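You operate a simulated robot arm through the tools that you are given. There is no shell and no other tool. Be economical: measure what you need, move in short steps, check, and stop when the job is done.

The job below is to be done with a simulated two-armed robot. You get a single attempt, and the scene is never put back.

JOB
Dry the salad pan and fit it in the pan frame.
Fine: the opening by the mat; use the green cloth and put it down on the table; the square lid goes on the pan; the other pan stays wet.

The check looks at the end state, three seconds after you hand in, the way a careful person would. Anything else that was tipped, shoved, dropped, spilled or broken makes it a failure. Lids that push on must go on centred and level and be pressed home; caps that screw on are set level and turned clockwise until they are tight. Flat cloth is picked up by pressing the open fingertips on it (5 to 10 N) and closing them slowly along it; thin cloth reads only 2 to 8 mm in the jaws.

ROBOT AND FRAMES
Two 7-joint arms with two-finger parallel grippers on one trunk, on a base that drives. Base frame: it is fixed to the floor where the robot stands at the start and does not move with it; the origin is under the middle of the robot, x ahead of it, y to its left, z up; the surface under the hand at the start is at about z = 0.9. Units: m, rad, N and s.
The left shoulder is at the start at [0.07, 0.189, 1.29], the right one opposite. With the tool pointing down near the work surface each hand reaches from about 0.28 to 0.78 m from the robot's upright axis, wherever it stands, measured 20 degrees to its own side. Places, roughly: frame opening by the mat [0.5, 0.1, 0.9]; green cloth (7x11x4 cm) [0.7, -0.1, 0.9]; pan salad [0.4, -0.2, 0.9]; silver square lid (18x17x6 cm) [0.5, -0.7, 0.9]; steel table [0.6, -0.2, 0.9]. Payload 3.91 kg a hand.
The TCP of each hand is the grasp point between the finger pads, 0.03 m short of the fingertips. In the tool frame z runs along the fingers and y along their closing line. Largest opening 0.11 m; finger width 0.02, thickness 0.01; the body of the gripper, 0.048 by 0.112 m, starts 0.055 m behind the TCP.
Orientation is told as [roll, pitch, yaw] about the base's x, y, z axes, in that order, counted from this pose: with the fingers straight down and closing along the base's y, the tool's x points along the base's -x, its y along +y and its z along -z.

CONTROLS
- The arms move only by the tool drive_tool. It takes "left_series", "right_series" or both (then of equal length, played together; a hand with none holds still); each is a list of rows, each a list of 2 entries, a list of its own where there are three numbers: the shift along the base's x, y, z in m, then the turn, a rotation vector about the base's x, y, z in degrees. In form: [[[tx, ty, tz], [ax, ay, az]], ...]. A call has 1 to 12 rows; each row shifts and turns the commanded pose from where the row before left it. "left_fingers" and "right_fingers" are, for a hand that has rows, the opening in per cent of the stroke, from 0 (shut) to 100 (fully open), set as the call begins (left out, the last holds). Each row takes 0.2 s and may step no farther than 0.05 m and 0.15 rad from the row before; otherwise, or with a gripper value out of range, the whole call is refused. A pose out of reach is approached as far as the arm can. The call stops where the force on the tool passes 80 N (or 10 N more than at its start, if that is more) or the arm is blocked; 0.2 s more then pass. Each finger travels about 0.072 m/s and halts on what it meets, pressing with about 44 N; the grip force reading is that of the motor and also rises with nothing between the fingers. The clock runs only during rows and for 0.2 s after the last one: add rows that do not move to give the fingers time. It gives the time, the measured TCP pose, the force on the tool (base axes), the opening and the grip force at its end, in the units of the frame above (readings bear some noise), with the torque about the TCP (base axes, N m) and any sound that the robot's microphone picked up.
- Cameras (640 x 400 px; columns grow to the right, rows downward): "scene" is now at [0.1376, -0.0046, 1.5198]; the picture's right is [-0.03, -1.00, -0.00], its down [-0.57, 0.02, -0.82] and it looks along [0.82, -0.02, -0.57] (base axes); focal length 214 px, centre (320, 200). "left" rides on the left gripper at [0.072, -0.017, -0.103] in its tool frame; the picture's right is [0.23, 0.97, 0.00], its down [-0.76, 0.18, -0.62] and it looks along [-0.61, 0.14, 0.78] (tool axes); focal length 222 px, centre (320, 200). "right" rides on the right gripper at [0.073, 0.017, -0.103] in its tool frame; the picture's right is [-0.23, 0.97, 0.00], its down [-0.76, -0.18, -0.62] and it looks along [-0.61, -0.14, 0.78] (tool axes); focal length 222 px, centre (320, 200).
- camera(camera): a new picture of that camera. It takes no simulated time.
- raise_lower(by): slides the trunk up (or, below 0, down) by that many m; the arms and the scene camera ride with it, the base frame stays. It gives what a move gives, with no picture.
- steer(legs): drives the robot by 1 to 6 legs, each [ahead, turn to the left] in m and rad, along the robot's own axes; the way and the turn of a leg run together, so that a leg with both is an arc; at most 1.5 m and 3.142 rad a leg. The arms and the cameras ride along, it lands a little off, and it stops where it bumps. It gives what a move gives.
- head_to(pan, tilt): turns the head with the scene camera to pan (to the left, within 1.501 rad either way) and tilt (down, from -0.506 to 1.204), counted from straight ahead of the robot. It gives what a move gives.
- point_at(camera, pixels): for up to 12 pixels [column, row] of the newest picture of that camera ("zoom" is the newest enlarged one), the place [x, y, z] in the base frame of the surface seen there, good to about 0.003 m. It takes no simulated time.
- zoom(camera, box): a new picture of the part [left, top, right, bottom] of that camera's present view, enlarged. It takes no simulated time.
- job_done(): hands the job in; it is judged then, once.

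Work in short steps. Measure before you move; look again where a grasp or a placing could have gone wrong, and mend it. You have 80 turns and 58 pictures in all, those below and enlarged ones among them. Open the grippers and draw the arms clear of the work before you hand the job in, unless the task says otherwise; then end with one line.

The tools are called after ">>>" by a JSON object that holds its "op" and its "data". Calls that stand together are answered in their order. drive_tool: Moves the arms, as the interface text tells. Its arguments: {"type":"object","properties":{"left_series":{"type":"array"},"left_fingers":{"type":"number"},"right_series":{"type":"array"},"right_fingers":{"type":"number"}},"required":[]} The other tools are called the same way: raise_lower (by) slides the trunk up or down; steer (legs) drives the base; head_to (pan, tilt) turns the head that bears the scene camera; camera (camera) takes a picture; point_at (camera, pixels) gives the place of the surface under pixels of a picture; zoom (camera, box) takes an enlarged picture of a part of a camera's view; job_done () hands the job in.

At the start:

```text
clock: 0.0
left_tcp_pos: [0.4571, -0.0036, 1.2695]
left_tool_rot: [-0.001, -0.001, -0.002]
left_contact_force: [-0.5, -0.2, -0.1]
left_moment: [-0.02, -0.02, -0.02]
left_grip_width: 0.11
left_grip_force: 0.1
right_tcp_pos: [0.4327, -0.4721, 1.2694]
right_tool_rot: [0.0, 0.0, -0.001]
right_contact_force: [0.2, 0.3, 0.1]
right_moment: [-0.01, 0.01, 0.0]
right_grip_width: 0.1099
right_grip_force: 0.0
trunk travel left (down, up): [-0.8, 0.14]
robot x, y, heading: [-0.0034, -0.0013, 0.0]
head pan, tilt: [-0.028, 0.606]
```

scene: 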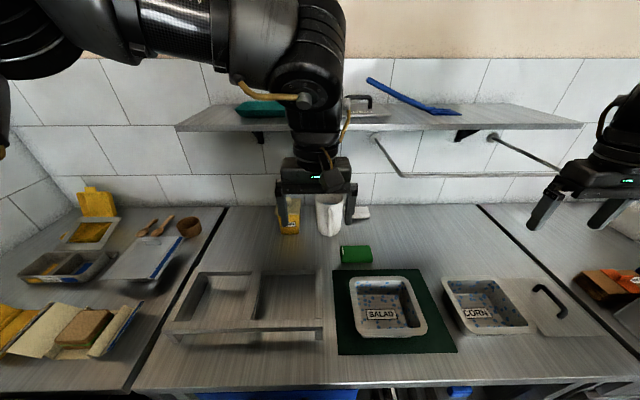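
right: 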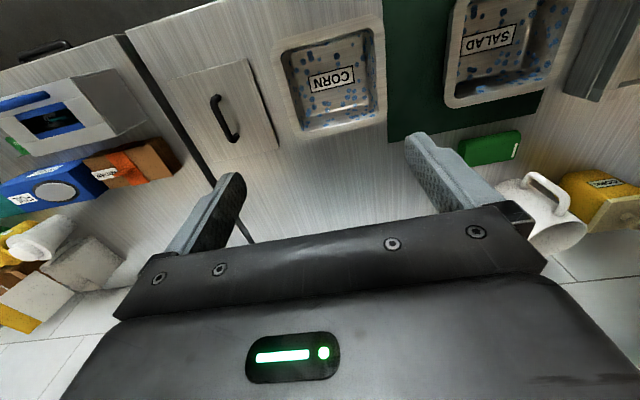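
left: 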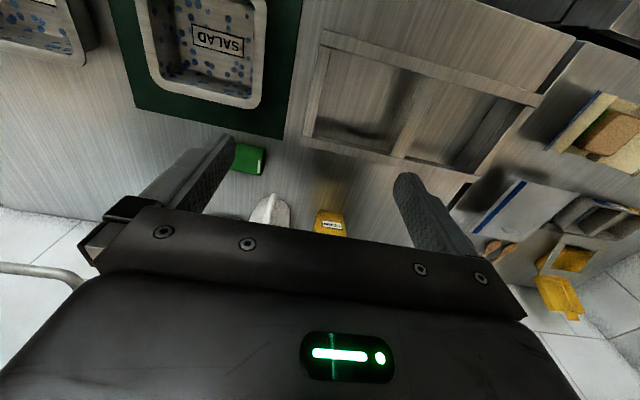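

The scene shows the frame around (245,305), the salad pan (385,308), the green cloth (356,254) and the lid (570,305). I zoom in on the frame and pan first to measure them.

>>> {"op": "zoom", "data": {"camera": "scene", "box": [150, 230, 470, 390]}}

>>> {"op": "point_at", "data": {"camera": "scene", "pixels": [[356, 248], [342, 249], [371, 248], [356, 262], [342, 263], [371, 261], [350, 279], [409, 275], [427, 331], [356, 336], [385, 300], [400, 345]]}}

>>> {"op": "point_at", "data": {"camera": "scene", "pixels": [[198, 275], [256, 275], [320, 272], [178, 328], [250, 328], [322, 328], [222, 300], [285, 300], [548, 303], [532, 282], [600, 325], [210, 330]]}}

```text
2.00 times, centred on (310, 310) of scene
```

zoom: 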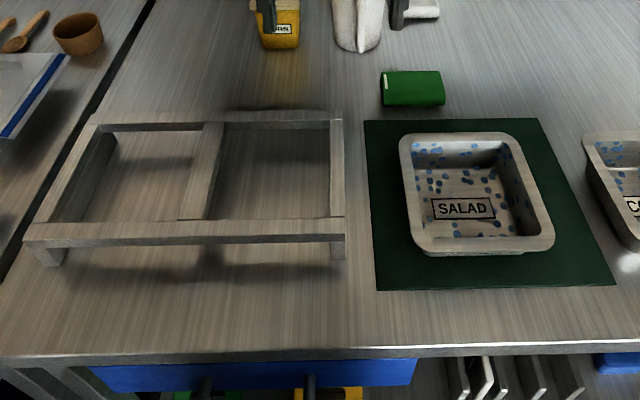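

```text
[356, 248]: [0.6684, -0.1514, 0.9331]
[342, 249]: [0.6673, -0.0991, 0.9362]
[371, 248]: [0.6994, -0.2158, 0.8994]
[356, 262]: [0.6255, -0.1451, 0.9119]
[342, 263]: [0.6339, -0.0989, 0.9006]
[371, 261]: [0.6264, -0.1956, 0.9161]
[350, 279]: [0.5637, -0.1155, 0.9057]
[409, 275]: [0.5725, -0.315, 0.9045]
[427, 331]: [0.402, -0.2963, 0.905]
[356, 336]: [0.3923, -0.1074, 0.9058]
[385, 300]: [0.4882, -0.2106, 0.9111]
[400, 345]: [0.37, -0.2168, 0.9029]
```

```text
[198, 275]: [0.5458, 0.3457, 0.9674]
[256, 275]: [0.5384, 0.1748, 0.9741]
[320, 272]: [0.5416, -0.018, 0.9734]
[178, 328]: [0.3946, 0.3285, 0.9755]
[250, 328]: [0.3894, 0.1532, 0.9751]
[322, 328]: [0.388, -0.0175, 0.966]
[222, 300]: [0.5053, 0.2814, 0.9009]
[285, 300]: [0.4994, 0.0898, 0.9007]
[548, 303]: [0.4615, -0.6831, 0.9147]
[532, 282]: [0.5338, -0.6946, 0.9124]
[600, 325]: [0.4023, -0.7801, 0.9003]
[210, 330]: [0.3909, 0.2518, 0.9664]
```

The zoom shows the frame as a raised two-opening rack, and the one by the mat is the right-hand one. I measure the pan rim and that opening's inner edges in the zoom, with y positions of bars.

>>> {"op": "point_at", "data": {"camera": "zoom", "pixels": [[405, 150], [416, 180], [418, 243], [460, 135], [505, 136], [532, 190], [548, 238], [480, 243], [480, 251], [450, 168], [490, 180], [500, 165]]}}

>>> {"op": "point_at", "data": {"camera": "zoom", "pixels": [[219, 132], [205, 213], [332, 132], [332, 213], [275, 124], [275, 130], [275, 221], [275, 228], [342, 160], [190, 180], [337, 225], [337, 180]]}}

>>> {"op": "zoom", "data": {"camera": "scene", "box": [430, 230, 640, 361]}}

```text
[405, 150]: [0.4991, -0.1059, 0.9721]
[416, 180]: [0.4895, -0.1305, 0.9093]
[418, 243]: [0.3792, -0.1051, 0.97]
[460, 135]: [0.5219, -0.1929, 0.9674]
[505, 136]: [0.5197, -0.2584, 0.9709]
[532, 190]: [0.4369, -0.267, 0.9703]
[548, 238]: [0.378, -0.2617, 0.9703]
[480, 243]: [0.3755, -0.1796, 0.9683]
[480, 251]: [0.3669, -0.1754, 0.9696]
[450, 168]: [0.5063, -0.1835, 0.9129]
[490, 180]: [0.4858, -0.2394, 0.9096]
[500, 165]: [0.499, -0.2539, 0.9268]
```

```text
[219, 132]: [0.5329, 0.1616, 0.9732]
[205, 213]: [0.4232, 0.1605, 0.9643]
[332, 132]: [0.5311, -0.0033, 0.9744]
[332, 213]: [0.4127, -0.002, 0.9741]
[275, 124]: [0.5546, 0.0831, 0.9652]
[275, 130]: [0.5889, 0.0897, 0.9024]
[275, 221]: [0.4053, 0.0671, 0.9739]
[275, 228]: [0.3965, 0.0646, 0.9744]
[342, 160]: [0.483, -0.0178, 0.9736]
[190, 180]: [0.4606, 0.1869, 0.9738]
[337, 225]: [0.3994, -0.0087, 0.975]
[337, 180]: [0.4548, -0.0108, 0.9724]
```

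```text
3.05 times, centred on (535, 296) of scene
```

zoom: 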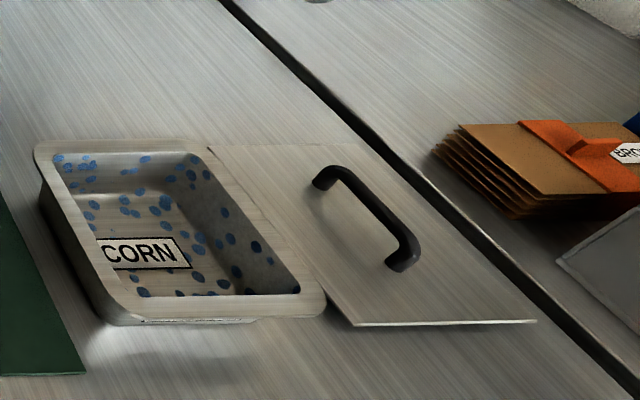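

The frame is visible in the left wrist view and the pans in the right one; I zoom there for sharper edges.

>>> {"op": "zoom", "data": {"camera": "left", "box": [100, 0, 420, 200]}}

```text
2.00 times, centred on (260, 100) of left
```

zoom: 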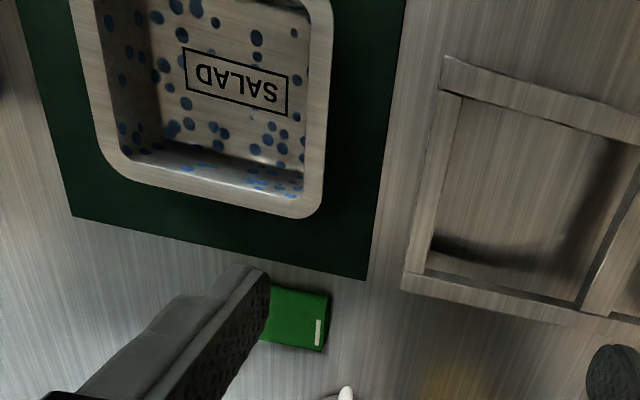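

The pan rim and the right opening are clear here, so I measure their inner and outer edges.

>>> {"op": "point_at", "data": {"camera": "zoom", "pixels": [[428, 150], [424, 190], [449, 150], [445, 170], [540, 78], [540, 117], [535, 125], [500, 283], [500, 290], [500, 306], [632, 190], [625, 265]]}}

>>> {"op": "point_at", "data": {"camera": "zoom", "pixels": [[86, 80], [105, 80], [110, 80], [305, 80], [312, 80], [327, 80], [220, 187], [220, 175], [220, 204], [225, 140], [300, 150], [145, 100]]}}

```text
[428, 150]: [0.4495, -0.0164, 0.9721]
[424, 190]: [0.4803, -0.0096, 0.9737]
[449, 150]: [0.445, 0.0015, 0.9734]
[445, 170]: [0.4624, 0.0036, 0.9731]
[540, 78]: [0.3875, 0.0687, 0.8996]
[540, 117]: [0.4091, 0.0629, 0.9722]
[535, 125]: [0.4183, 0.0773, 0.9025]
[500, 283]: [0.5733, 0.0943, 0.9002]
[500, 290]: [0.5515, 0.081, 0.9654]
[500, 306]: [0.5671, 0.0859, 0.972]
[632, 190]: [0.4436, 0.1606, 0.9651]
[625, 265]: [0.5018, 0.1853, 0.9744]
```

```text
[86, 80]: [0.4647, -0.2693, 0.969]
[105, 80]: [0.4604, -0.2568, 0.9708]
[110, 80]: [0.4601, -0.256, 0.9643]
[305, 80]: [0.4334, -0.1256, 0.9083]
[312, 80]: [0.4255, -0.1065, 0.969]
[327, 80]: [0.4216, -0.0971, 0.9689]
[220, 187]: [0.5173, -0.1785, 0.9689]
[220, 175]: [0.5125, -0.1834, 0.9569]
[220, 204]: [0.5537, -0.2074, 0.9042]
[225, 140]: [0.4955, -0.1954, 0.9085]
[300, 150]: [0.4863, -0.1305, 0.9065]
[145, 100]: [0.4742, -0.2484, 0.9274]
```

The pan rim spans roughly y -0.27…-0.095, x 0.365…0.53, with its top at z 0.970. The opening spans y 0.002…0.161, x 0.408…0.55. Now I take a close look at the cloth and what stands behind it.

>>> {"op": "zoom", "data": {"camera": "scene", "box": [260, 180, 420, 280]}}

>>> {"op": "point_at", "data": {"camera": "zoom", "pixels": [[325, 272], [325, 268], [380, 265], [440, 266], [325, 290], [380, 290], [440, 285], [325, 328], [440, 322], [280, 200], [330, 100], [400, 150]]}}

```text
4.00 times, centred on (340, 230) of scene
```

zoom: 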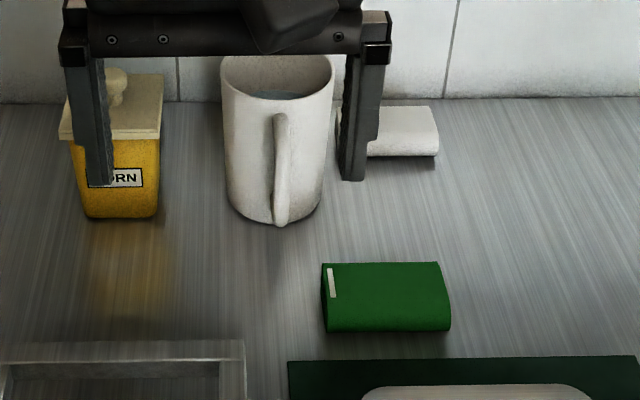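

```text
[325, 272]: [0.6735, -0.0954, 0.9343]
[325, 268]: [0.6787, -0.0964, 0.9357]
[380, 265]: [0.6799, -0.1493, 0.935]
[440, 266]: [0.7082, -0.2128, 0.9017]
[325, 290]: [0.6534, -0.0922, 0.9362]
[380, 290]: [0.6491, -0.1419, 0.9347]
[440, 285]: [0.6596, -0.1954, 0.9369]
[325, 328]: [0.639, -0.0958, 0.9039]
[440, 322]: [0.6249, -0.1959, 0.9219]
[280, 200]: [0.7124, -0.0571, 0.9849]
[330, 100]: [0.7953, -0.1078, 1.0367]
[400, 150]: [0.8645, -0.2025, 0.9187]
```

The cloth spans x 0.622…0.682, y -0.198…-0.092, with its top at 0.936; the mug is clear at y > -0.11. I move the right hand above the cloth with yaw +90, while the left hand withdraws to +y.

>>> {"op": "drive_tool", "data": {"right_series": [[[0.02, 0.0296, -0.005], [0, 0, 8.2]], [[0.02, 0.0296, -0.005], [0, 0, 8.2]], [[0.02, 0.0296, -0.005], [0, 0, 8.2]], [[0.02, 0.0296, -0.005], [0, 0, 8.2]], [[0.02, 0.0296, -0.005], [0, 0, 8.2]], [[0.02, 0.0296, -0.005], [0, 0, 8.2]], [[0.02, 0.0296, -0.005], [0, 0, 8.2]], [[0.02, 0.0296, -0.005], [0, 0, 8.2]], [[0.02, 0.0296, -0.005], [0, 0, 8.2]], [[0.02, 0.0296, -0.005], [0, 0, 8.2]], [[0.019, 0.03, -0.005], [0, 0, 8]]], "left_series": [[[-0.005, 0.025, 0], [0, 0, 0]], [[-0.005, 0.025, 0], [0, 0, 0]], [[-0.005, 0.025, 0], [0, 0, 0]], [[-0.005, 0.025, 0], [0, 0, 0]], [[-0.005, 0.025, 0], [0, 0, 0]], [[-0.005, 0.025, 0], [0, 0, 0]], [[-0.005, 0.025, 0], [0, 0, 0]], [[-0.005, 0.025, 0], [0, 0, 0]], [[-0.005, 0.025, 0], [0, 0, 0]], [[-0.005, 0.025, 0], [0, 0, 0]], [[-0.005, 0.025, 0], [0, 0, 0]]]}}

```text
clock: 2.4
left_tcp_pos: [0.3703, 0.2227, 1.2559]
left_tool_rot: [-0.001, 0.001, 0.001]
left_contact_force: [-0.4, 0.4, -1.0]
left_moment: [0.0, -0.03, 0.01]
left_grip_width: 0.1097
left_grip_force: 0.1
left hand out of reach, approached as far as the arm can: row 8, 9, 10, 11
right_tcp_pos: [0.5464, -0.308, 1.2202]
right_tool_rot: [-0.004, -0.005, 1.57]
right_contact_force: [0.0, 0.6, -0.7]
right_moment: [-0.06, 0.01, 0.0]
right_grip_width: 0.1098
right_grip_force: 0.1
right hand out of reach, approached as far as the arm can: row 6, 7, 8, 9, 10, 11
trunk travel left (down, up): [-0.8, 0.14]
robot x, y, heading: [-0.001, -0.0003, -0.001]
head pan, tilt: [-0.028, 0.606]
```

Reach was limited at that height, so I drop the hand first and then come across.

>>> {"op": "drive_tool", "data": {"right_series": [[[0, 0.0, -0.04], [0, 0, 0]], [[0, 0.0, -0.04], [0, 0, 0]], [[0.0, 0.0, -0.04], [0, 0, 0]], [[0.02, 0.03, -0.0], [0, 0, 0]]]}}

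```text
clock: 3.4
left_tcp_pos: [0.3712, 0.2237, 1.2555]
left_tool_rot: [-0.002, 0.002, 0.001]
left_contact_force: [-0.5, 0.8, 0.0]
left_moment: [0.0, 0.01, -0.02]
left_grip_width: 0.11
left_grip_force: 0.1
right_tcp_pos: [0.5619, -0.2905, 1.0993]
right_tool_rot: [0.001, -0.002, 1.57]
right_contact_force: [0.0, -0.3, -0.1]
right_moment: [0.04, -0.02, -0.01]
right_grip_width: 0.1098
right_grip_force: 0.0
right hand out of reach, approached as far as the arm can: row 4
trunk travel left (down, up): [-0.8, 0.14]
robot x, y, heading: [0.0012, -0.0001, -0.001]
head pan, tilt: [-0.028, 0.606]
```

The limit may depend on direction or wrist yaw, so I probe by moving in +y and then +x at this height.

>>> {"op": "drive_tool", "data": {"right_series": [[[0, 0.03, 0], [0, 0, 0]], [[0, 0.03, 0], [0, 0, 0]], [[0, 0.03, 0], [0, 0, 0]]]}}

>>> {"op": "drive_tool", "data": {"right_series": [[[0.03, 0, 0], [0, 0, -8]], [[0, 0, 0], [0, 0, -8]], [[0.0, 0, 0], [0, 0, -8]], [[0.0, 0, 0], [0, 0, -8]]]}}

```text
clock: 4.2
left_tcp_pos: [0.3699, 0.2218, 1.2556]
left_tool_rot: [0.0, -0.003, 0.002]
left_contact_force: [-0.3, 0.1, 1.0]
left_moment: [-0.01, 0.02, 0.01]
left_grip_width: 0.11
left_grip_force: 0.1
right_tcp_pos: [0.5176, -0.2506, 1.1128]
right_tool_rot: [-0.002, -0.004, 1.569]
right_contact_force: [1.0, -0.4, -0.6]
right_moment: [-0.02, 0.01, 0.02]
right_grip_width: 0.11
right_grip_force: 0.1
right hand out of reach, approached as far as the arm can: row 1, 2, 3
trunk travel left (down, up): [-0.8, 0.14]
robot x, y, heading: [-0.0047, 0.0014, -0.001]
head pan, tilt: [-0.028, 0.606]
```

```text
clock: 5.2
left_tcp_pos: [0.3704, 0.2211, 1.2558]
left_tool_rot: [0.001, 0.0, 0.002]
left_contact_force: [0.3, 0.8, -0.2]
left_moment: [0.0, 0.0, -0.01]
left_grip_width: 0.1101
left_grip_force: 0.0
right_tcp_pos: [0.5374, -0.2641, 1.1164]
right_tool_rot: [0.001, -0.005, 1.009]
right_contact_force: [0.4, 0.8, 0.3]
right_moment: [-0.02, 0.05, -0.02]
right_grip_width: 0.1099
right_grip_force: 0.0
right hand out of reach, approached as far as the arm can: row 1
trunk travel left (down, up): [-0.8, 0.14]
robot x, y, heading: [-0.0, -0.0006, 0.001]
head pan, tilt: [-0.028, 0.606]
```

With yaw near +90 the arm is limited towards +y. I turn the wrist the other way, to -90, and then approach the cloth.

>>> {"op": "drive_tool", "data": {"right_series": [[[0, 0, 0], [0, 0, -8.5]], [[0, 0, 0], [0, 0, -8.5]], [[0, 0, 0], [0, 0, -8.5]], [[0, 0, 0], [0, 0, -8.5]], [[0, 0, 0], [0, 0, -8.5]], [[0, 0, 0], [0, 0, -8.5]], [[0, 0, 0], [0, 0, -8.5]], [[0, 0, 0], [0, 0, -8.5]], [[0, 0, 0], [0, 0, -8.5]], [[0, 0, 0], [0, 0, -8.5]], [[0, 0, 0], [0, 0, -8.5]], [[0, 0, 0], [0, 0, -8.5]]]}}

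>>> {"op": "drive_tool", "data": {"right_series": [[[0.02, 0.02, 0], [0, 0, -8.5]], [[0.02, 0.02, 0], [0, 0, -8.5]], [[0.02, 0.02, 0], [0, 0, -8.5]], [[0.02, 0.02, 0], [0, 0, -8.5]], [[0.02, 0.02, 0], [0, 0, -8.5]], [[0.015, 0.018, 0], [0, 0, -3.3]]]}}

```text
clock: 7.8
left_tcp_pos: [0.3698, 0.2201, 1.2564]
left_tool_rot: [0.001, 0.0, 0.002]
left_contact_force: [-0.5, -0.1, -0.5]
left_moment: [0.03, 0.0, 0.0]
left_grip_width: 0.1099
left_grip_force: 0.1
right_tcp_pos: [0.5945, -0.3661, 1.1325]
right_tool_rot: [0.003, 0.005, -0.767]
right_contact_force: [0.5, -0.1, -0.1]
right_moment: [0.06, 0.01, -0.04]
right_grip_width: 0.1102
right_grip_force: 0.1
right hand out of reach, approached as far as the arm can: row 9, 10, 11, 12
trunk travel left (down, up): [-0.8, 0.14]
robot x, y, heading: [-0.0025, 0.0007, -0.003]
head pan, tilt: [-0.028, 0.606]
```

```text
clock: 8.2
left_tcp_pos: [0.3648, 0.2269, 1.2568]
left_tool_rot: [-0.004, -0.003, 0.003]
left_contact_force: [0.9, -0.2, 0.1]
left_moment: [-0.05, 0.1, -0.02]
left_grip_width: 0.1101
left_grip_force: 0.1
right_tcp_pos: [0.5998, -0.3629, 1.137]
right_tool_rot: [-0.016, 0.013, -0.829]
right_contact_force: [-44.9, 8.7, 22.1]
right_moment: [-0.48, -5.49, 1.5]
right_grip_width: 0.11
right_grip_force: 0.1
right hand out of reach, approached as far as the arm can: row 1
trunk travel left (down, up): [-0.8, 0.14]
robot x, y, heading: [-0.004, 0.0008, 0.002]
head pan, tilt: [-0.028, 0.606]
stopped in row 1 (right hand): the force on the tool passed its limit at 88 N (the readings are from after the stop); the commanded pose is now the measured one
```

The tool hit something (force -45 N in x), so I look before moving further.

>>> {"op": "camera", "data": {"camera": "scene"}}

>>> {"op": "camera", "data": {"camera": "right"}}

```text
50 pictures are left
```

scene: 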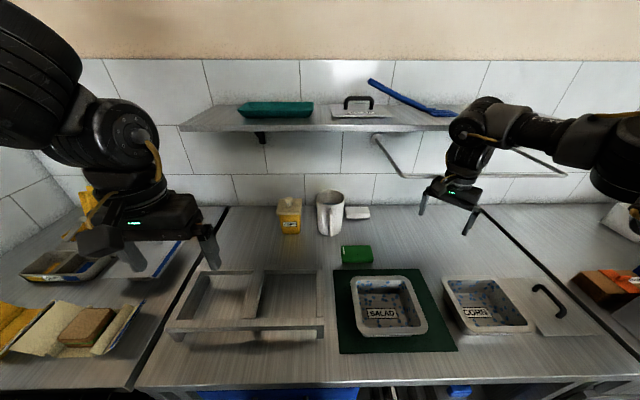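

```text
49 pictures are left
```

right: 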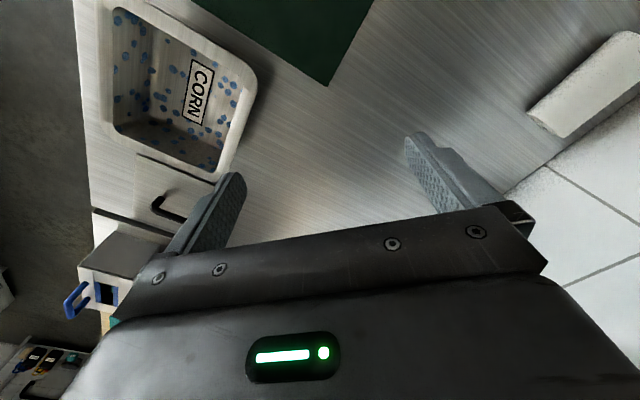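

The forearm or wrist seems close to the shelf rail (375–565,175). I measure the shelf edge, the rail and the wrist.

>>> {"op": "point_at", "data": {"camera": "scene", "pixels": [[390, 160], [401, 177], [420, 177], [540, 177], [565, 174], [300, 131], [420, 130], [475, 135], [470, 120], [455, 185], [465, 160], [500, 110]]}}

```text
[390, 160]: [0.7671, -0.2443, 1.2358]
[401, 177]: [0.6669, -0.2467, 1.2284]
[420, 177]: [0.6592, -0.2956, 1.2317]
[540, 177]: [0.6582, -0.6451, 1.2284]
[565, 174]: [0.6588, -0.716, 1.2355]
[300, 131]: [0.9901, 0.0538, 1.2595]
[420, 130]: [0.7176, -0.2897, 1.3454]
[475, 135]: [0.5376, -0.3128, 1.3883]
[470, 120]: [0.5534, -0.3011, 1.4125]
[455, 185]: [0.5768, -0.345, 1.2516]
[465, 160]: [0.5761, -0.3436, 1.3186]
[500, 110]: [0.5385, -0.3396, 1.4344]
```

The rail is at x 0.66, z 1.23 for y < -0.247, so I touched it with the wrist. I back off in -x, then move to y -0.146 well in front of it, turning to yaw -90 and lowering.

>>> {"op": "drive_tool", "data": {"right_series": [[[-0.04, 0, 0], [0, 0, 0]], [[-0.04, 0, 0], [0, 0, 0]], [[0, 0.03, 0], [0, 0, -6]], [[0, 0.03, 0], [0, 0, -6]], [[0, 0.03, 0], [0, 0, -6]], [[0, 0.03, 0], [0, 0, -6]], [[0, 0.03, 0], [0, 0, -6]], [[0, 0.03, 0], [0, 0, -6]], [[0, 0.035, 0], [0, 0, -6.5]]]}}

```text
clock: 9.3
left_tcp_pos: [0.366, 0.225, 1.257]
left_tool_rot: [-0.002, -0.001, -0.002]
left_contact_force: [-0.7, 0.9, -0.5]
left_moment: [-0.05, -0.01, 0.03]
left_grip_width: 0.1101
left_grip_force: 0.1
right_tcp_pos: [0.5938, -0.4199, 1.1397]
right_tool_rot: [-0.029, 0.025, -0.992]
right_contact_force: [-0.4, 0.3, 1.0]
right_moment: [-0.01, -0.05, 0.0]
right_grip_width: 0.11
right_grip_force: 0.0
right hand out of reach, approached as far as the arm can: row 1, 2, 3, 4, 5
trunk travel left (down, up): [-0.8, 0.14]
robot x, y, heading: [-0.0022, 0.0001, -0.001]
head pan, tilt: [-0.028, 0.606]
stopped in row 5 (right hand): the force on the tool passed its limit at 108 N (the readings are from after the stop); the commanded pose is now the measured one
```

The wrist is caught near a limit on this yaw side. I return to yaw about 0, away from the rail, and lower there.

>>> {"op": "drive_tool", "data": {"right_series": [[[0, 0, 0], [0, 0, 8]], [[0, 0, -0.01], [0, 0, 8]], [[-0.01, 0, -0.01], [0, 0, 8]], [[-0.02, 0, -0.01], [0, 0, 8]], [[-0.02, 0.0, -0.01], [0, 0, 8]], [[-0.02, 0, -0.01], [0, 0, 8]], [[-0.02, 0, -0.01], [0, 0, 8]], [[0, 0, -0.01], [0, 0, 0]]]}}

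```text
clock: 11.1
left_tcp_pos: [0.3717, 0.2207, 1.2555]
left_tool_rot: [0.001, 0.0, -0.004]
left_contact_force: [-0.2, -0.2, 0.2]
left_moment: [-0.01, 0.02, -0.01]
left_grip_width: 0.1101
left_grip_force: 0.2
right_tcp_pos: [0.5081, -0.422, 1.065]
right_tool_rot: [-0.029, 0.03, -0.014]
right_contact_force: [0.2, -0.3, 0.6]
right_moment: [-0.01, 0.02, -0.04]
right_grip_width: 0.1098
right_grip_force: 0.1
trunk travel left (down, up): [-0.8, 0.14]
robot x, y, heading: [0.0014, -0.0004, -0.005]
head pan, tilt: [-0.028, 0.606]
```

Free again at yaw 0. I level the tool and slide at z 1.065 towards (0.60,-0.19), out of the rail's y range.

>>> {"op": "drive_tool", "data": {"right_series": [[[0, 0.03, 0], [1.66, -1.72, 0]], [[0.0, 0.03, 0], [0, 0, 0]], [[0.0, 0.03, 0], [0, 0, 0]], [[0.0, 0.03, 0], [0, 0, 0]], [[0.0, 0.03, 0], [0, 0, 0]], [[0.0, 0.03, 0], [0, 0, 0]], [[0.0, 0.03, 0], [0, 0, 0]], [[0.0, 0.03, 0], [0, 0, 0]], [[0.03, 0.03, 0], [0, 0, 0]], [[0.03, 0.0, 0], [0, 0, 0]], [[0.03, 0.0, 0], [0, 0, 0]]]}}

```text
clock: 13.5
left_tcp_pos: [0.3717, 0.2204, 1.255]
left_tool_rot: [0.001, 0.002, -0.003]
left_contact_force: [-0.2, -0.6, 0.8]
left_moment: [-0.02, -0.01, -0.02]
left_grip_width: 0.11
left_grip_force: 0.0
right_tcp_pos: [0.5324, -0.2683, 1.0983]
right_tool_rot: [0.0, 0.001, -0.015]
right_contact_force: [-0.1, -0.3, 0.8]
right_moment: [0.01, 0.01, -0.02]
right_grip_width: 0.11
right_grip_force: 0.1
right hand out of reach, approached as far as the arm can: row 6, 7, 8, 9, 10, 11
trunk travel left (down, up): [-0.8, 0.14]
robot x, y, heading: [0.0002, 0.0024, -0.004]
head pan, tilt: [-0.028, 0.606]
```

The right arm stalls near y -0.27 in this stance. Turning the base left puts the cloth and pan on the right arm's own side, so I raise a little and turn by 0.3 rad.

>>> {"op": "steer", "data": {"legs": [[0, 0.3]]}}

```text
clock: 14.8
left_tcp_pos: [0.2906, 0.318, 1.2555]
left_tool_rot: [0.003, 0.002, 0.293]
left_contact_force: [0.8, 0.2, 1.1]
left_moment: [-0.02, 0.02, 0.01]
left_grip_width: 0.1104
left_grip_force: 0.0
right_tcp_pos: [0.5868, -0.101, 1.0985]
right_tool_rot: [0.002, -0.001, 0.282]
right_contact_force: [0.3, -0.9, -1.0]
right_moment: [0.03, 0.01, -0.03]
right_grip_width: 0.1101
right_grip_force: 0.1
trunk travel left (down, up): [-0.8, 0.14]
robot x, y, heading: [-0.0032, 0.001, 0.291]
head pan, tilt: [-0.028, 0.606]
```

The turn worked. Now I move right to above the cloth (0.652,-0.146) and yaw to 90.

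>>> {"op": "drive_tool", "data": {"right_series": [[[0.0, -0.015, 0], [0, 0, 8.2]], [[0.0, -0.015, 0], [0, 0, 8.2]], [[0.01, -0.015, 0], [0, 0, 8.2]], [[0.01, 0, 0], [0, 0, 8.2]], [[0.01, 0, 0], [0, 0, 8.2]], [[0.01, 0, 0], [0, 0, 8.2]], [[0.01, 0, -0.01], [0, 0, 8.2]], [[0.01, 0, -0.01], [0, 0, 8.2]], [[0.005, 0, -0.02], [0, 0, 8.2]], [[0, 0, -0.02], [0, 0, 0]]]}}

>>> {"op": "camera", "data": {"camera": "right"}}

```text
clock: 17.0
left_tcp_pos: [0.2911, 0.3188, 1.2553]
left_tool_rot: [0.0, -0.001, 0.294]
left_contact_force: [0.1, 0.6, -1.0]
left_moment: [-0.01, 0.02, -0.01]
left_grip_width: 0.1097
left_grip_force: 0.0
right_tcp_pos: [0.6465, -0.1574, 1.0417]
right_tool_rot: [-0.001, -0.003, 1.569]
right_contact_force: [0.4, -0.1, -0.5]
right_moment: [0.02, 0.01, 0.0]
right_grip_width: 0.1099
right_grip_force: 0.0
right hand out of reach, approached as far as the arm can: row 9, 10
trunk travel left (down, up): [-0.8, 0.14]
robot x, y, heading: [0.001, 0.0014, 0.291]
head pan, tilt: [-0.028, 0.606]
```

```text
48 pictures are left
```

right: 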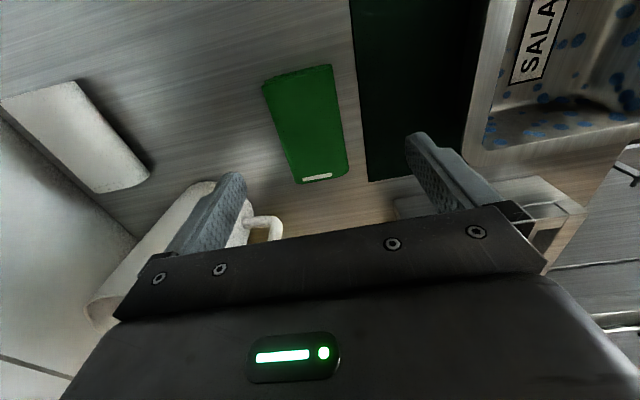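

The cloth is between the fingers as seen from this view, though the hand is 11 mm short in y. I descend while nudging +y and check.

>>> {"op": "drive_tool", "data": {"right_series": [[[0.002, 0.004, -0.02], [0, 0, 0]], [[0.002, 0.004, -0.02], [0, 0, 0]], [[0.002, 0.003, -0.02], [0, 0, 0]], [[0, 0, -0.015], [0, 0, 0]]]}}

```text
clock: 18.0
left_tcp_pos: [0.2909, 0.3193, 1.2568]
left_tool_rot: [0.002, 0.0, 0.294]
left_contact_force: [-0.4, 0.9, 0.0]
left_moment: [-0.02, 0.04, 0.0]
left_grip_width: 0.1099
left_grip_force: 0.1
right_tcp_pos: [0.6276, -0.1762, 0.9955]
right_tool_rot: [0.0, -0.001, 1.569]
right_contact_force: [-0.6, 0.1, -0.3]
right_moment: [-0.02, 0.0, 0.01]
right_grip_width: 0.11
right_grip_force: 0.0
right hand out of reach, approached as far as the arm can: row 1, 2, 3, 4
trunk travel left (down, up): [-0.8, 0.14]
robot x, y, heading: [-0.0009, 0.0024, 0.287]
head pan, tilt: [-0.028, 0.606]
```

The limit acts like an azimuth limit of the right arm, so I raise and pull back clear of the mug, then turn the base another 0.25 rad left.

>>> {"op": "drive_tool", "data": {"right_series": [[[-0.02, -0.02, 0.04], [0, 0, 0]], [[-0.02, -0.02, 0.04], [0, 0, 0]], [[-0.02, -0.02, 0.03], [0, 0, 0]]]}}

>>> {"op": "steer", "data": {"legs": [[0, 0.25]]}}

```text
clock: 18.8
left_tcp_pos: [0.2889, 0.3185, 1.2554]
left_tool_rot: [0.002, 0.0, 0.295]
left_contact_force: [-0.1, 0.0, 1.4]
left_moment: [-0.03, 0.0, 0.02]
left_grip_width: 0.1102
left_grip_force: 0.1
right_tcp_pos: [0.5662, -0.2356, 1.1024]
right_tool_rot: [0.001, -0.003, 1.568]
right_contact_force: [-0.3, 0.3, -0.3]
right_moment: [-0.01, -0.04, -0.02]
right_grip_width: 0.1102
right_grip_force: 0.2
trunk travel left (down, up): [-0.8, 0.14]
robot x, y, heading: [0.0019, 0.0011, 0.295]
head pan, tilt: [-0.028, 0.606]
```

```text
clock: 20.1
left_tcp_pos: [0.203, 0.3809, 1.2562]
left_tool_rot: [0.001, 0.002, 0.544]
left_contact_force: [-0.9, 0.2, 0.4]
left_moment: [0.0, -0.02, 0.0]
left_grip_width: 0.1098
left_grip_force: 0.1
right_tcp_pos: [0.6091, -0.0879, 1.1025]
right_tool_rot: [0.001, -0.002, 1.822]
right_contact_force: [-0.3, 0.2, 0.0]
right_moment: [0.0, 0.05, -0.01]
right_grip_width: 0.1101
right_grip_force: 0.2
trunk travel left (down, up): [-0.8, 0.14]
robot x, y, heading: [0.0003, 0.0022, 0.541]
head pan, tilt: [-0.028, 0.606]
```

Now I move over the cloth: yaw back to 90 (-14.4°), shift (+0.043,-0.058), and descend to about z 0.985.

>>> {"op": "drive_tool", "data": {"right_series": [[[0.0, -0.03, 0], [0, 0, -7.2]], [[0.01, -0.028, 0], [0, 0, -7.2]], [[0.03, 0, -0.03], [0, 0, 0]], [[0.003, 0, -0.04], [0, 0, 0]], [[0, 0, -0.04], [0, 0, 0]], [[0, 0, -0.01], [0, 0, 0]]]}}

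```text
clock: 21.5
left_tcp_pos: [0.2041, 0.3827, 1.2556]
left_tool_rot: [0.0, 0.002, 0.545]
left_contact_force: [0.0, 0.0, 0.0]
left_moment: [-0.02, -0.02, -0.02]
left_grip_width: 0.11
left_grip_force: 0.0
right_tcp_pos: [0.6512, -0.1453, 0.9803]
right_tool_rot: [-0.001, -0.002, 1.569]
right_contact_force: [-0.6, 0.2, 0.4]
right_moment: [-0.02, 0.01, 0.01]
right_grip_width: 0.11
right_grip_force: 0.1
trunk travel left (down, up): [-0.8, 0.14]
robot x, y, heading: [-0.0035, 0.003, 0.54]
head pan, tilt: [-0.028, 0.606]
```

In position. I go down to z 0.943 and close on the cloth.

>>> {"op": "drive_tool", "data": {"right_series": [[[0, 0, -0.02], [0, 0, 0]], [[0, 0, -0.018], [0, 0, 0]]]}}

>>> {"op": "drive_tool", "data": {"right_series": [[[0, 0, 0], [0, 0, 0]], [[0, 0, 0], [0, 0, 0]], [[0, 0, 0], [0, 0, 0]], [[0, 0, 0], [0, 0, 0]]], "right_fingers": 0}}

>>> {"op": "drive_tool", "data": {"right_series": [[[0, 0, 0.04], [0, 0, 0]], [[0, 0, 0.04], [0, 0, 0]]]}}

>>> {"op": "camera", "data": {"camera": "right"}}

```text
clock: 22.1
left_tcp_pos: [0.2053, 0.3824, 1.2553]
left_tool_rot: [0.001, 0.001, 0.546]
left_contact_force: [0.3, 1.0, -0.4]
left_moment: [0.02, -0.01, 0.02]
left_grip_width: 0.1102
left_grip_force: 0.0
right_tcp_pos: [0.6522, -0.1459, 0.9421]
right_tool_rot: [0.002, -0.002, 1.567]
right_contact_force: [-0.1, 0.0, -0.9]
right_moment: [0.02, 0.04, 0.01]
right_grip_width: 0.1097
right_grip_force: 0.1
trunk travel left (down, up): [-0.8, 0.14]
robot x, y, heading: [0.0003, 0.0009, 0.539]
head pan, tilt: [-0.028, 0.606]
```

```text
clock: 23.1
left_tcp_pos: [0.2024, 0.3822, 1.2563]
left_tool_rot: [-0.001, 0.002, 0.543]
left_contact_force: [0.1, 0.0, -0.8]
left_moment: [0.04, 0.0, -0.04]
left_grip_width: 0.1102
left_grip_force: 0.0
right_tcp_pos: [0.6522, -0.1457, 0.9429]
right_tool_rot: [0.001, -0.003, 1.569]
right_contact_force: [-1.1, 0.0, 0.0]
right_moment: [-0.01, -0.02, -0.02]
right_grip_width: 0.0646
right_grip_force: 44.3
trunk travel left (down, up): [-0.8, 0.14]
robot x, y, heading: [0.0004, 0.0029, 0.547]
head pan, tilt: [-0.028, 0.606]
```

```text
clock: 23.7
left_tcp_pos: [0.2021, 0.3803, 1.256]
left_tool_rot: [-0.001, 0.0, 0.545]
left_contact_force: [-0.4, 0.5, -0.1]
left_moment: [-0.04, 0.0, -0.02]
left_grip_width: 0.1101
left_grip_force: 0.0
right_tcp_pos: [0.6509, -0.1441, 1.0238]
right_tool_rot: [0.0, -0.001, 1.569]
right_contact_force: [-0.6, 0.2, 0.2]
right_moment: [-0.06, -0.03, 0.0]
right_grip_width: 0.0647
right_grip_force: 44.6
trunk travel left (down, up): [-0.8, 0.14]
robot x, y, heading: [-0.0017, 0.004, 0.543]
head pan, tilt: [-0.028, 0.606]
```

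```text
47 pictures are left
```

right: 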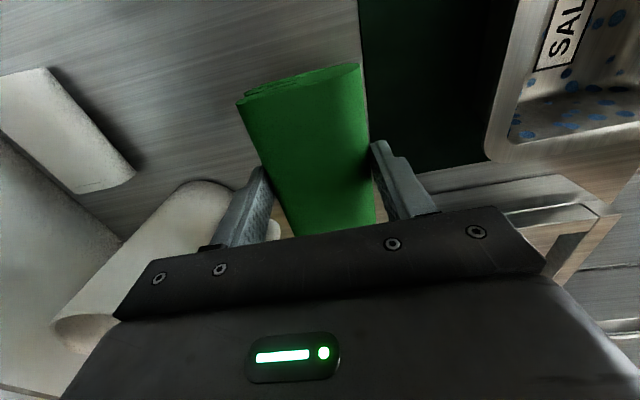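

The cloth is held firmly (64.7 mm). I turn the head to the salad pan for a straight look before wiping.

>>> {"op": "head_to", "data": {"pan": -0.75, "tilt": 0.95}}

>>> {"op": "camera", "data": {"camera": "scene"}}

```text
clock: 24.8
left_tcp_pos: [0.2029, 0.3813, 1.2552]
left_tool_rot: [0.002, 0.002, 0.544]
left_contact_force: [0.2, 0.5, -0.1]
left_moment: [0.03, -0.02, -0.01]
left_grip_width: 0.1101
left_grip_force: 0.1
right_tcp_pos: [0.6529, -0.1428, 1.0215]
right_tool_rot: [0.0, -0.002, 1.569]
right_contact_force: [0.6, 0.1, -1.0]
right_moment: [0.0, 0.03, 0.03]
right_grip_width: 0.0648
right_grip_force: 44.0
trunk travel left (down, up): [-0.8, 0.14]
robot x, y, heading: [0.0015, -0.0025, 0.541]
head pan, tilt: [-0.75, 0.949]
```

```text
46 pictures are left
```

scene: 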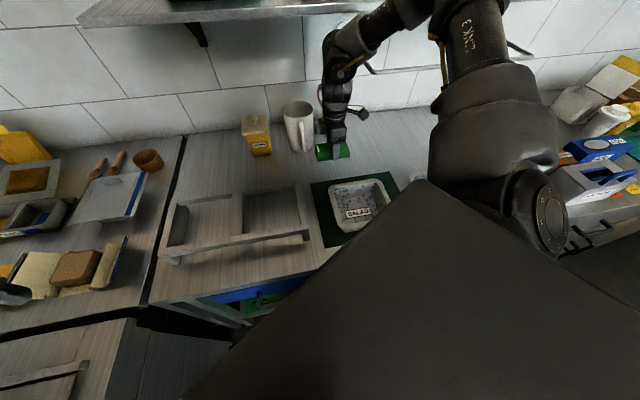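

The pan at (358,206) is unobstructed, so I zoom there to measure.

>>> {"op": "zoom", "data": {"camera": "scene", "box": [300, 160, 420, 250]}}

```text
4.44 times, centred on (360, 205) of scene
```

zoom: 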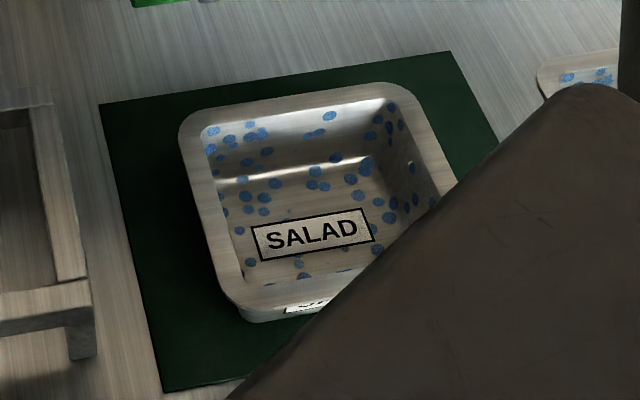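

>>> {"op": "point_at", "data": {"camera": "zoom", "pixels": [[183, 135], [203, 135], [222, 185], [255, 183], [300, 88], [295, 105], [300, 168], [395, 88], [370, 158], [242, 300], [230, 285], [430, 195]]}}

>>> {"op": "point_at", "data": {"camera": "zoom", "pixels": [[215, 220], [232, 230], [250, 265], [270, 282], [310, 281], [440, 150], [420, 150], [415, 165], [400, 180], [345, 100], [330, 160], [256, 312]]}}

```text
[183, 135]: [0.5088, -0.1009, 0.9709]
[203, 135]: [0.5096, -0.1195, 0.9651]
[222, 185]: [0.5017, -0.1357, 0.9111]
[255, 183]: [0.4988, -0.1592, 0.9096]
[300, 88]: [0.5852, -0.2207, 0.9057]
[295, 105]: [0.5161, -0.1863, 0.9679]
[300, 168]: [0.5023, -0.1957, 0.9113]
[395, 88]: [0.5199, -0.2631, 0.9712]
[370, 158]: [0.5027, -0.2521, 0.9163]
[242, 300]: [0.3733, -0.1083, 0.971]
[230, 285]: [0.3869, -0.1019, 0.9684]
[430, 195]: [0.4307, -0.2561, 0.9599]
```

```text
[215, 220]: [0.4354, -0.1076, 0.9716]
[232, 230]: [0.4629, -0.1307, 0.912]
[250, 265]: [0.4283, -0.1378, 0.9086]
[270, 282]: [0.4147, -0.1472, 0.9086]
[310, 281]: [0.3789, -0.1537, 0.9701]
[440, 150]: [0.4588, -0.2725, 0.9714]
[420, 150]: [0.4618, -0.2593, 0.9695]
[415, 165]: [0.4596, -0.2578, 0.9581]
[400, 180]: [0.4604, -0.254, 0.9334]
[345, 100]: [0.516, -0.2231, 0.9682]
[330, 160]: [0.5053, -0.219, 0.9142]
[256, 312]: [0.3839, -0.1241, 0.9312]
```

The pan centre is (0.448,-0.187), with the floor about ±0.056 around it at z 0.909. I carry the cloth above the centre.

>>> {"op": "drive_tool", "data": {"right_series": [[[0, 0, 0.03], [0, 0, 0]], [[-0.04, -0.01, 0], [0, 0, 0]], [[-0.04, -0.01, 0], [0, 0, 0]], [[-0.04, -0.01, 0], [0, 0, 0]], [[-0.04, -0.01, 0], [0, 0, 0]], [[-0.044, -0.004, 0], [0, 0, 0]], [[0, 0, 0], [0, 0, 0]]]}}

>>> {"op": "zoom", "data": {"camera": "scene", "box": [300, 140, 420, 250]}}

```text
clock: 26.4
left_tcp_pos: [0.2038, 0.3808, 1.2557]
left_tool_rot: [0.003, 0.001, 0.544]
left_contact_force: [-0.7, 0.4, 0.2]
left_moment: [0.02, 0.02, 0.0]
left_grip_width: 0.11
left_grip_force: 0.2
right_tcp_pos: [0.4792, -0.184, 1.052]
right_tool_rot: [0.002, -0.002, 1.569]
right_contact_force: [0.2, 0.2, -0.6]
right_moment: [0.0, -0.01, 0.02]
right_grip_width: 0.0649
right_grip_force: 43.8
right hand out of reach, approached as far as the arm can: row 6
trunk travel left (down, up): [-0.8, 0.14]
robot x, y, heading: [-0.0021, -0.0026, 0.544]
head pan, tilt: [-0.75, 0.949]
```

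```text
3.64 times, centred on (360, 195) of scene
```

zoom: 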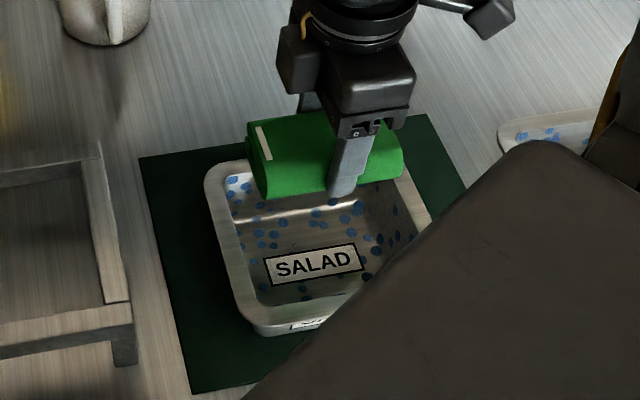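

The last row hit an inner limit with this wrist yaw. I turn the hand to yaw 0 (cloth along x) over the pan and move to the centre.

>>> {"op": "drive_tool", "data": {"right_series": [[[0, 0, 0.01], [0, 0, -8.2]], [[0, 0, 0], [0, 0, -8.2]], [[0, 0, 0], [0, 0, -8.2]], [[0, 0, 0], [0, 0, -8.2]], [[0, 0, 0], [0, 0, -8.2]], [[0, 0, 0], [0, 0, -8.2]], [[0, 0, 0], [0, 0, -8.2]], [[0, 0, 0], [0, 0, -8.2]], [[-0.015, 0, 0], [0, 0, -8.2]], [[-0.015, -0.003, 0], [0, 0, -8.2]], [[0, 0, 0], [0, 0, -8.0]], [[0, 0, 0], [0, 0, 0]]]}}

>>> {"op": "zoom", "data": {"camera": "scene", "box": [300, 140, 420, 250]}}

```text
clock: 29.0
left_tcp_pos: [0.2038, 0.3812, 1.2552]
left_tool_rot: [0.003, 0.002, 0.545]
left_contact_force: [-0.8, 0.4, -0.4]
left_moment: [-0.04, 0.01, -0.03]
left_grip_width: 0.1101
left_grip_force: 0.0
right_tcp_pos: [0.4684, -0.2308, 1.0524]
right_tool_rot: [0.007, -0.001, 0.001]
right_contact_force: [-0.5, 0.2, -1.0]
right_moment: [-0.03, 0.02, 0.0]
right_grip_width: 0.0646
right_grip_force: 44.1
right hand out of reach, approached as far as the arm can: row 9, 10, 11
trunk travel left (down, up): [-0.8, 0.14]
robot x, y, heading: [0.0014, 0.0003, 0.546]
head pan, tilt: [-0.75, 0.949]
```

```text
3.64 times, centred on (360, 195) of scene
```

zoom: 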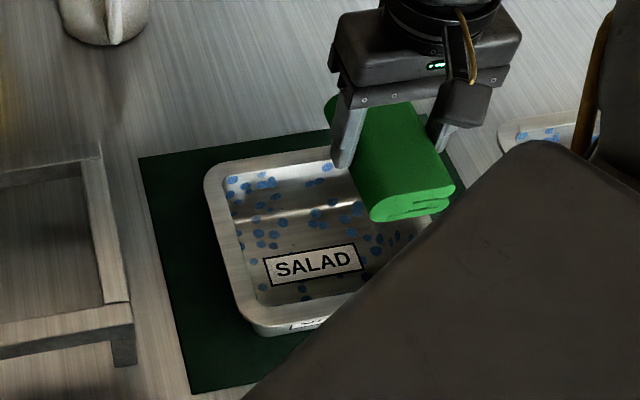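

The right hand is against a fold limit close to its shoulder. Raising the trunk gives the arm more room, so I lift it 0.12 m and retry the centring from higher up.

>>> {"op": "raise_lower", "data": {"by": 0.12}}

>>> {"op": "drive_tool", "data": {"right_series": [[[0, 0, -0.03], [0, 0, 0]], [[0, 0, -0.03], [0, 0, 0]], [[0, 0, -0.03], [0, 0, 0]], [[-0.01, 0.02, -0.02], [0, 0, 0]], [[-0.01, 0.02, 0], [0, 0, 0]]]}}

```text
clock: 30.5
left_tcp_pos: [0.2027, 0.382, 1.3752]
left_tool_rot: [0.0, 0.003, 0.545]
left_contact_force: [0.5, 0.0, -0.3]
left_moment: [0.01, 0.01, 0.01]
left_grip_width: 0.1101
left_grip_force: 0.0
right_tcp_pos: [0.4675, -0.2299, 1.173]
right_tool_rot: [0.008, -0.002, 0.004]
right_contact_force: [0.7, 0.3, -1.4]
right_moment: [0.01, 0.0, 0.0]
right_grip_width: 0.0647
right_grip_force: 44.0
trunk travel left (down, up): [-0.92, 0.02]
robot x, y, heading: [-0.0008, 0.0001, 0.542]
head pan, tilt: [-0.75, 0.949]
```

```text
clock: 31.7
left_tcp_pos: [0.2033, 0.3825, 1.3769]
left_tool_rot: [0.001, 0.002, 0.546]
left_contact_force: [0.2, 0.3, -1.1]
left_moment: [0.01, 0.02, -0.01]
left_grip_width: 0.1101
left_grip_force: 0.0
right_tcp_pos: [0.4449, -0.2097, 1.0621]
right_tool_rot: [0.012, -0.005, 0.006]
right_contact_force: [0.4, -0.4, -0.7]
right_moment: [0.04, -0.02, 0.01]
right_grip_width: 0.0648
right_grip_force: 43.9
right hand out of reach, approached as far as the arm can: row 5
trunk travel left (down, up): [-0.92, 0.02]
robot x, y, heading: [0.0016, 0.002, 0.543]
head pan, tilt: [-0.75, 0.949]
```

That helped. I turn the base back by 0.3 rad (heading ≈0.24) so the pan is farther from the right shoulder, then recentre.

>>> {"op": "steer", "data": {"legs": [[0, -0.3]]}}

>>> {"op": "drive_tool", "data": {"right_series": [[[0.015, 0.02, 0], [0, 0, 5.5]], [[0.015, 0.03, 0], [0, 0, 5.5]], [[0.015, 0.03, 0], [0, 0, 5.5]], [[0.015, 0.03, 0], [0, 0, 0]], [[0.015, 0.02, 0], [0, 0, 0]], [[0.01, 0.014, 0], [0, 0, 0]]]}}

```text
clock: 33.0
left_tcp_pos: [0.3061, 0.3056, 1.3761]
left_tool_rot: [0.0, 0.001, 0.246]
left_contact_force: [0.0, 0.5, 0.5]
left_moment: [-0.02, 0.02, -0.01]
left_grip_width: 0.1099
left_grip_force: 0.0
right_tcp_pos: [0.3639, -0.3328, 1.0626]
right_tool_rot: [0.012, -0.003, -0.291]
right_contact_force: [1.1, 0.0, -0.1]
right_moment: [-0.02, 0.0, -0.01]
right_grip_width: 0.0648
right_grip_force: 43.8
trunk travel left (down, up): [-0.92, 0.02]
robot x, y, heading: [0.001, -0.0036, 0.243]
head pan, tilt: [-0.75, 0.949]
```

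```text
clock: 34.4
left_tcp_pos: [0.3059, 0.3061, 1.3758]
left_tool_rot: [0.001, 0.001, 0.247]
left_contact_force: [-0.8, -0.1, -0.3]
left_moment: [0.01, 0.01, 0.0]
left_grip_width: 0.1101
left_grip_force: 0.1
right_tcp_pos: [0.4577, -0.2585, 1.0493]
right_tool_rot: [0.016, -0.002, 0.003]
right_contact_force: [-0.4, -0.3, 0.3]
right_moment: [0.01, 0.01, 0.01]
right_grip_width: 0.065
right_grip_force: 44.5
right hand out of reach, approached as far as the arm can: row 2, 3, 4, 5, 6
trunk travel left (down, up): [-0.92, 0.02]
robot x, y, heading: [0.0016, -0.0008, 0.248]
head pan, tilt: [-0.75, 0.949]
```

Right is limited on its inner side in this stance. Before re-planning I probe how far inward the left arm gets, moving it over the frame at safe height.

>>> {"op": "drive_tool", "data": {"left_series": [[[0.03, -0.01, -0.03], [0, 0, -7]], [[0.03, -0.02, -0.03], [0, 0, -7]], [[0.03, -0.03, -0.03], [0, 0, 0]], [[0.03, -0.03, -0.03], [0, 0, 0]], [[0.02, -0.03, -0.03], [0, 0, 0]], [[0.02, -0.03, -0.03], [0, 0, 0]], [[0, -0.03, -0.03], [0, 0, 0]], [[0, -0.03, -0.03], [0, 0, 0]], [[0, -0.03, 0], [0, 0, 0]]]}}

```text
refused: row 3 steps farther than a row can; nothing moved
```

>>> {"op": "drive_tool", "data": {"left_series": [[[0.03, -0.01, -0.03], [0, 0, -7]], [[0.03, -0.02, -0.03], [0, 0, -7]], [[0.025, -0.03, -0.03], [0, 0, 0]], [[0.025, -0.03, -0.03], [0, 0, 0]], [[0.025, -0.03, -0.03], [0, 0, 0]], [[0.02, -0.03, -0.03], [0, 0, 0]], [[0, -0.03, -0.03], [0, 0, 0]], [[0, -0.03, -0.03], [0, 0, 0]], [[0, -0.03, 0], [0, 0, 0]]]}}

```text
clock: 36.4
left_tcp_pos: [0.4359, 0.0107, 1.1305]
left_tool_rot: [0.003, 0.0, 0.004]
left_contact_force: [0.9, 0.0, 0.4]
left_moment: [0.06, 0.07, 0.03]
left_grip_width: 0.1098
left_grip_force: 0.0
left hand out of reach, approached as far as the arm can: row 1, 2
right_tcp_pos: [0.4567, -0.2621, 1.0483]
right_tool_rot: [0.018, -0.005, 0.001]
right_contact_force: [0.3, -0.8, -0.3]
right_moment: [-0.01, 0.04, -0.01]
right_grip_width: 0.0646
right_grip_force: 44.1
trunk travel left (down, up): [-0.92, 0.02]
robot x, y, heading: [-0.0007, 0.0028, 0.248]
head pan, tilt: [-0.75, 0.949]
```

Left reaches well inward, while right works well farther out to its own side. I turn left by 0.355 and back up 0.15, so the pan falls in the right hand's good zone for wiping.

>>> {"op": "steer", "data": {"legs": [[0, 0.355], [-0.15, 0]]}}

```text
clock: 38.9
left_tcp_pos: [0.2834, 0.0837, 1.1291]
left_tool_rot: [0.0, 0.003, 0.363]
left_contact_force: [0.2, 0.8, 0.1]
left_moment: [-0.01, 0.03, 0.0]
left_grip_width: 0.1101
left_grip_force: 0.0
right_tcp_pos: [0.3971, -0.1647, 1.0497]
right_tool_rot: [0.015, -0.001, 0.362]
right_contact_force: [-1.4, 0.3, -0.3]
right_moment: [0.01, 0.03, -0.01]
right_grip_width: 0.0647
right_grip_force: 44.0
trunk travel left (down, up): [-0.92, 0.02]
robot x, y, heading: [-0.1235, -0.0816, 0.605]
head pan, tilt: [-0.75, 0.949]
```

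Now I recentre over the pan at yaw 0, level, at z 1.05.

>>> {"op": "drive_tool", "data": {"right_series": [[[0.01, -0.004, 0.01], [-0.9, 0, -7]], [[0.015, -0.006, 0], [0, 0, -7]], [[0.015, -0.006, 0], [0, 0, -6.7]], [[0.011, -0.006, 0], [0, 0, 0]], [[0, 0, 0], [0, 0, 0]]]}}

>>> {"op": "camera", "data": {"camera": "scene"}}

```text
clock: 40.1
left_tcp_pos: [0.2826, 0.0824, 1.1292]
left_tool_rot: [0.002, 0.001, 0.363]
left_contact_force: [0.7, 0.4, -0.8]
left_moment: [-0.01, 0.04, -0.02]
left_grip_width: 0.11
left_grip_force: 0.1
right_tcp_pos: [0.4854, -0.2285, 1.0582]
right_tool_rot: [0.002, 0.001, 0.002]
right_contact_force: [-0.6, 0.1, -0.4]
right_moment: [-0.01, 0.01, -0.03]
right_grip_width: 0.0647
right_grip_force: 44.2
right hand out of reach, approached as far as the arm can: row 1, 2, 3
trunk travel left (down, up): [-0.92, 0.02]
robot x, y, heading: [-0.1201, -0.0841, 0.607]
head pan, tilt: [-0.75, 0.949]
```

```text
42 pictures are left
```

scene: 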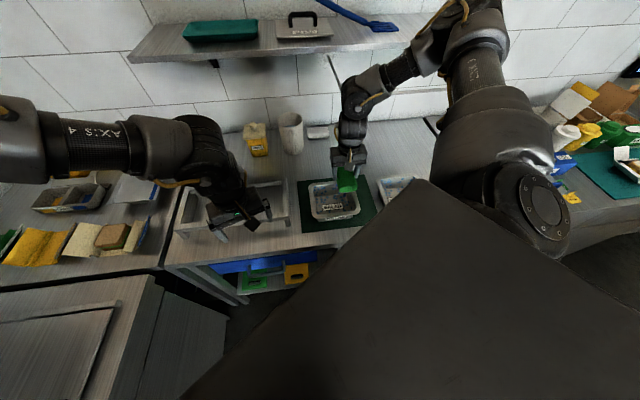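

The tool is now level and square at (0.485,-0.229). I step it to the pan centre.

>>> {"op": "drive_tool", "data": {"right_series": [[[-0.012, 0.014, 0], [0, 0, 0]], [[-0.012, 0.014, 0], [0, 0, 0]], [[-0.013, 0.013, 0], [0, 0, 0]], [[0, 0, 0], [0, 0, 0]]]}}

```text
clock: 41.1
left_tcp_pos: [0.283, 0.0809, 1.1295]
left_tool_rot: [-0.001, 0.0, 0.362]
left_contact_force: [-0.2, 0.9, 0.3]
left_moment: [-0.01, 0.0, 0.01]
left_grip_width: 0.1099
left_grip_force: 0.0
right_tcp_pos: [0.4764, -0.2186, 1.0606]
right_tool_rot: [0.003, 0.004, 0.004]
right_contact_force: [0.2, 0.6, -0.5]
right_moment: [0.0, 0.02, -0.01]
right_grip_width: 0.0647
right_grip_force: 44.1
right hand out of reach, approached as far as the arm can: row 1, 2, 3
trunk travel left (down, up): [-0.92, 0.02]
robot x, y, heading: [-0.1232, -0.0807, 0.605]
head pan, tilt: [-0.75, 0.949]
```

Still short, so I back up another 0.1 m and turn 0.1 left to bring the pan to about (0.47,-0.46) in the robot's frame.

>>> {"op": "steer", "data": {"legs": [[-0.1, 0], [0, 0.1]]}}

>>> {"op": "drive_tool", "data": {"right_series": [[[0.01, 0.005, 0], [0, 0, -3]], [[0.01, 0.005, 0], [0, 0, -3]], [[0.01, 0.005, 0], [0, 0, 0]], [[0.01, 0.005, 0], [0, 0, 0]], [[0.01, 0.005, 0], [0, 0, 0]], [[0, 0, 0], [0, 0, 0]]]}}

```text
clock: 42.8
left_tcp_pos: [0.184, 0.0612, 1.1283]
left_tool_rot: [0.006, 0.003, 0.459]
left_contact_force: [-0.5, -0.3, -0.8]
left_moment: [0.02, 0.03, -0.02]
left_grip_width: 0.1101
left_grip_force: 0.1
right_tcp_pos: [0.4067, -0.2185, 1.0586]
right_tool_rot: [0.008, 0.007, 0.1]
right_contact_force: [0.4, -1.3, 0.0]
right_moment: [0.03, 0.01, 0.01]
right_grip_width: 0.0649
right_grip_force: 43.8
trunk travel left (down, up): [-0.92, 0.02]
robot x, y, heading: [-0.2068, -0.1404, 0.708]
head pan, tilt: [-0.75, 0.949]
```

```text
clock: 44.2
left_tcp_pos: [0.1804, 0.0622, 1.129]
left_tool_rot: [0.0, 0.0, 0.462]
left_contact_force: [-0.4, 0.5, 0.8]
left_moment: [-0.01, 0.01, -0.01]
left_grip_width: 0.1098
left_grip_force: 0.0
right_tcp_pos: [0.4673, -0.209, 1.0645]
right_tool_rot: [0.004, 0.003, -0.005]
right_contact_force: [0.8, -0.5, -0.5]
right_moment: [-0.01, -0.01, 0.0]
right_grip_width: 0.0646
right_grip_force: 43.9
right hand out of reach, approached as far as the arm can: row 1, 2
trunk travel left (down, up): [-0.92, 0.02]
robot x, y, heading: [-0.2086, -0.1401, 0.704]
head pan, tilt: [-0.75, 0.949]
```

Close now; I step to the centre (-0.019,+0.022).

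>>> {"op": "drive_tool", "data": {"right_series": [[[-0.01, 0.011, 0], [0, 0, 0]], [[-0.009, 0.011, 0], [0, 0, 0]], [[0, 0, 0], [0, 0, 0]]]}}

```text
clock: 45.0
left_tcp_pos: [0.1797, 0.0639, 1.1299]
left_tool_rot: [0.0, 0.0, 0.461]
left_contact_force: [-0.8, 0.2, 0.0]
left_moment: [0.0, -0.03, -0.01]
left_grip_width: 0.1099
left_grip_force: 0.0
right_tcp_pos: [0.4601, -0.2008, 1.0735]
right_tool_rot: [0.006, 0.004, 0.002]
right_contact_force: [0.1, 0.7, -0.1]
right_moment: [0.0, 0.01, 0.02]
right_grip_width: 0.0646
right_grip_force: 44.4
right hand out of reach, approached as far as the arm can: row 1, 2
trunk travel left (down, up): [-0.92, 0.02]
robot x, y, heading: [-0.2072, -0.1441, 0.702]
head pan, tilt: [-0.75, 0.949]
```

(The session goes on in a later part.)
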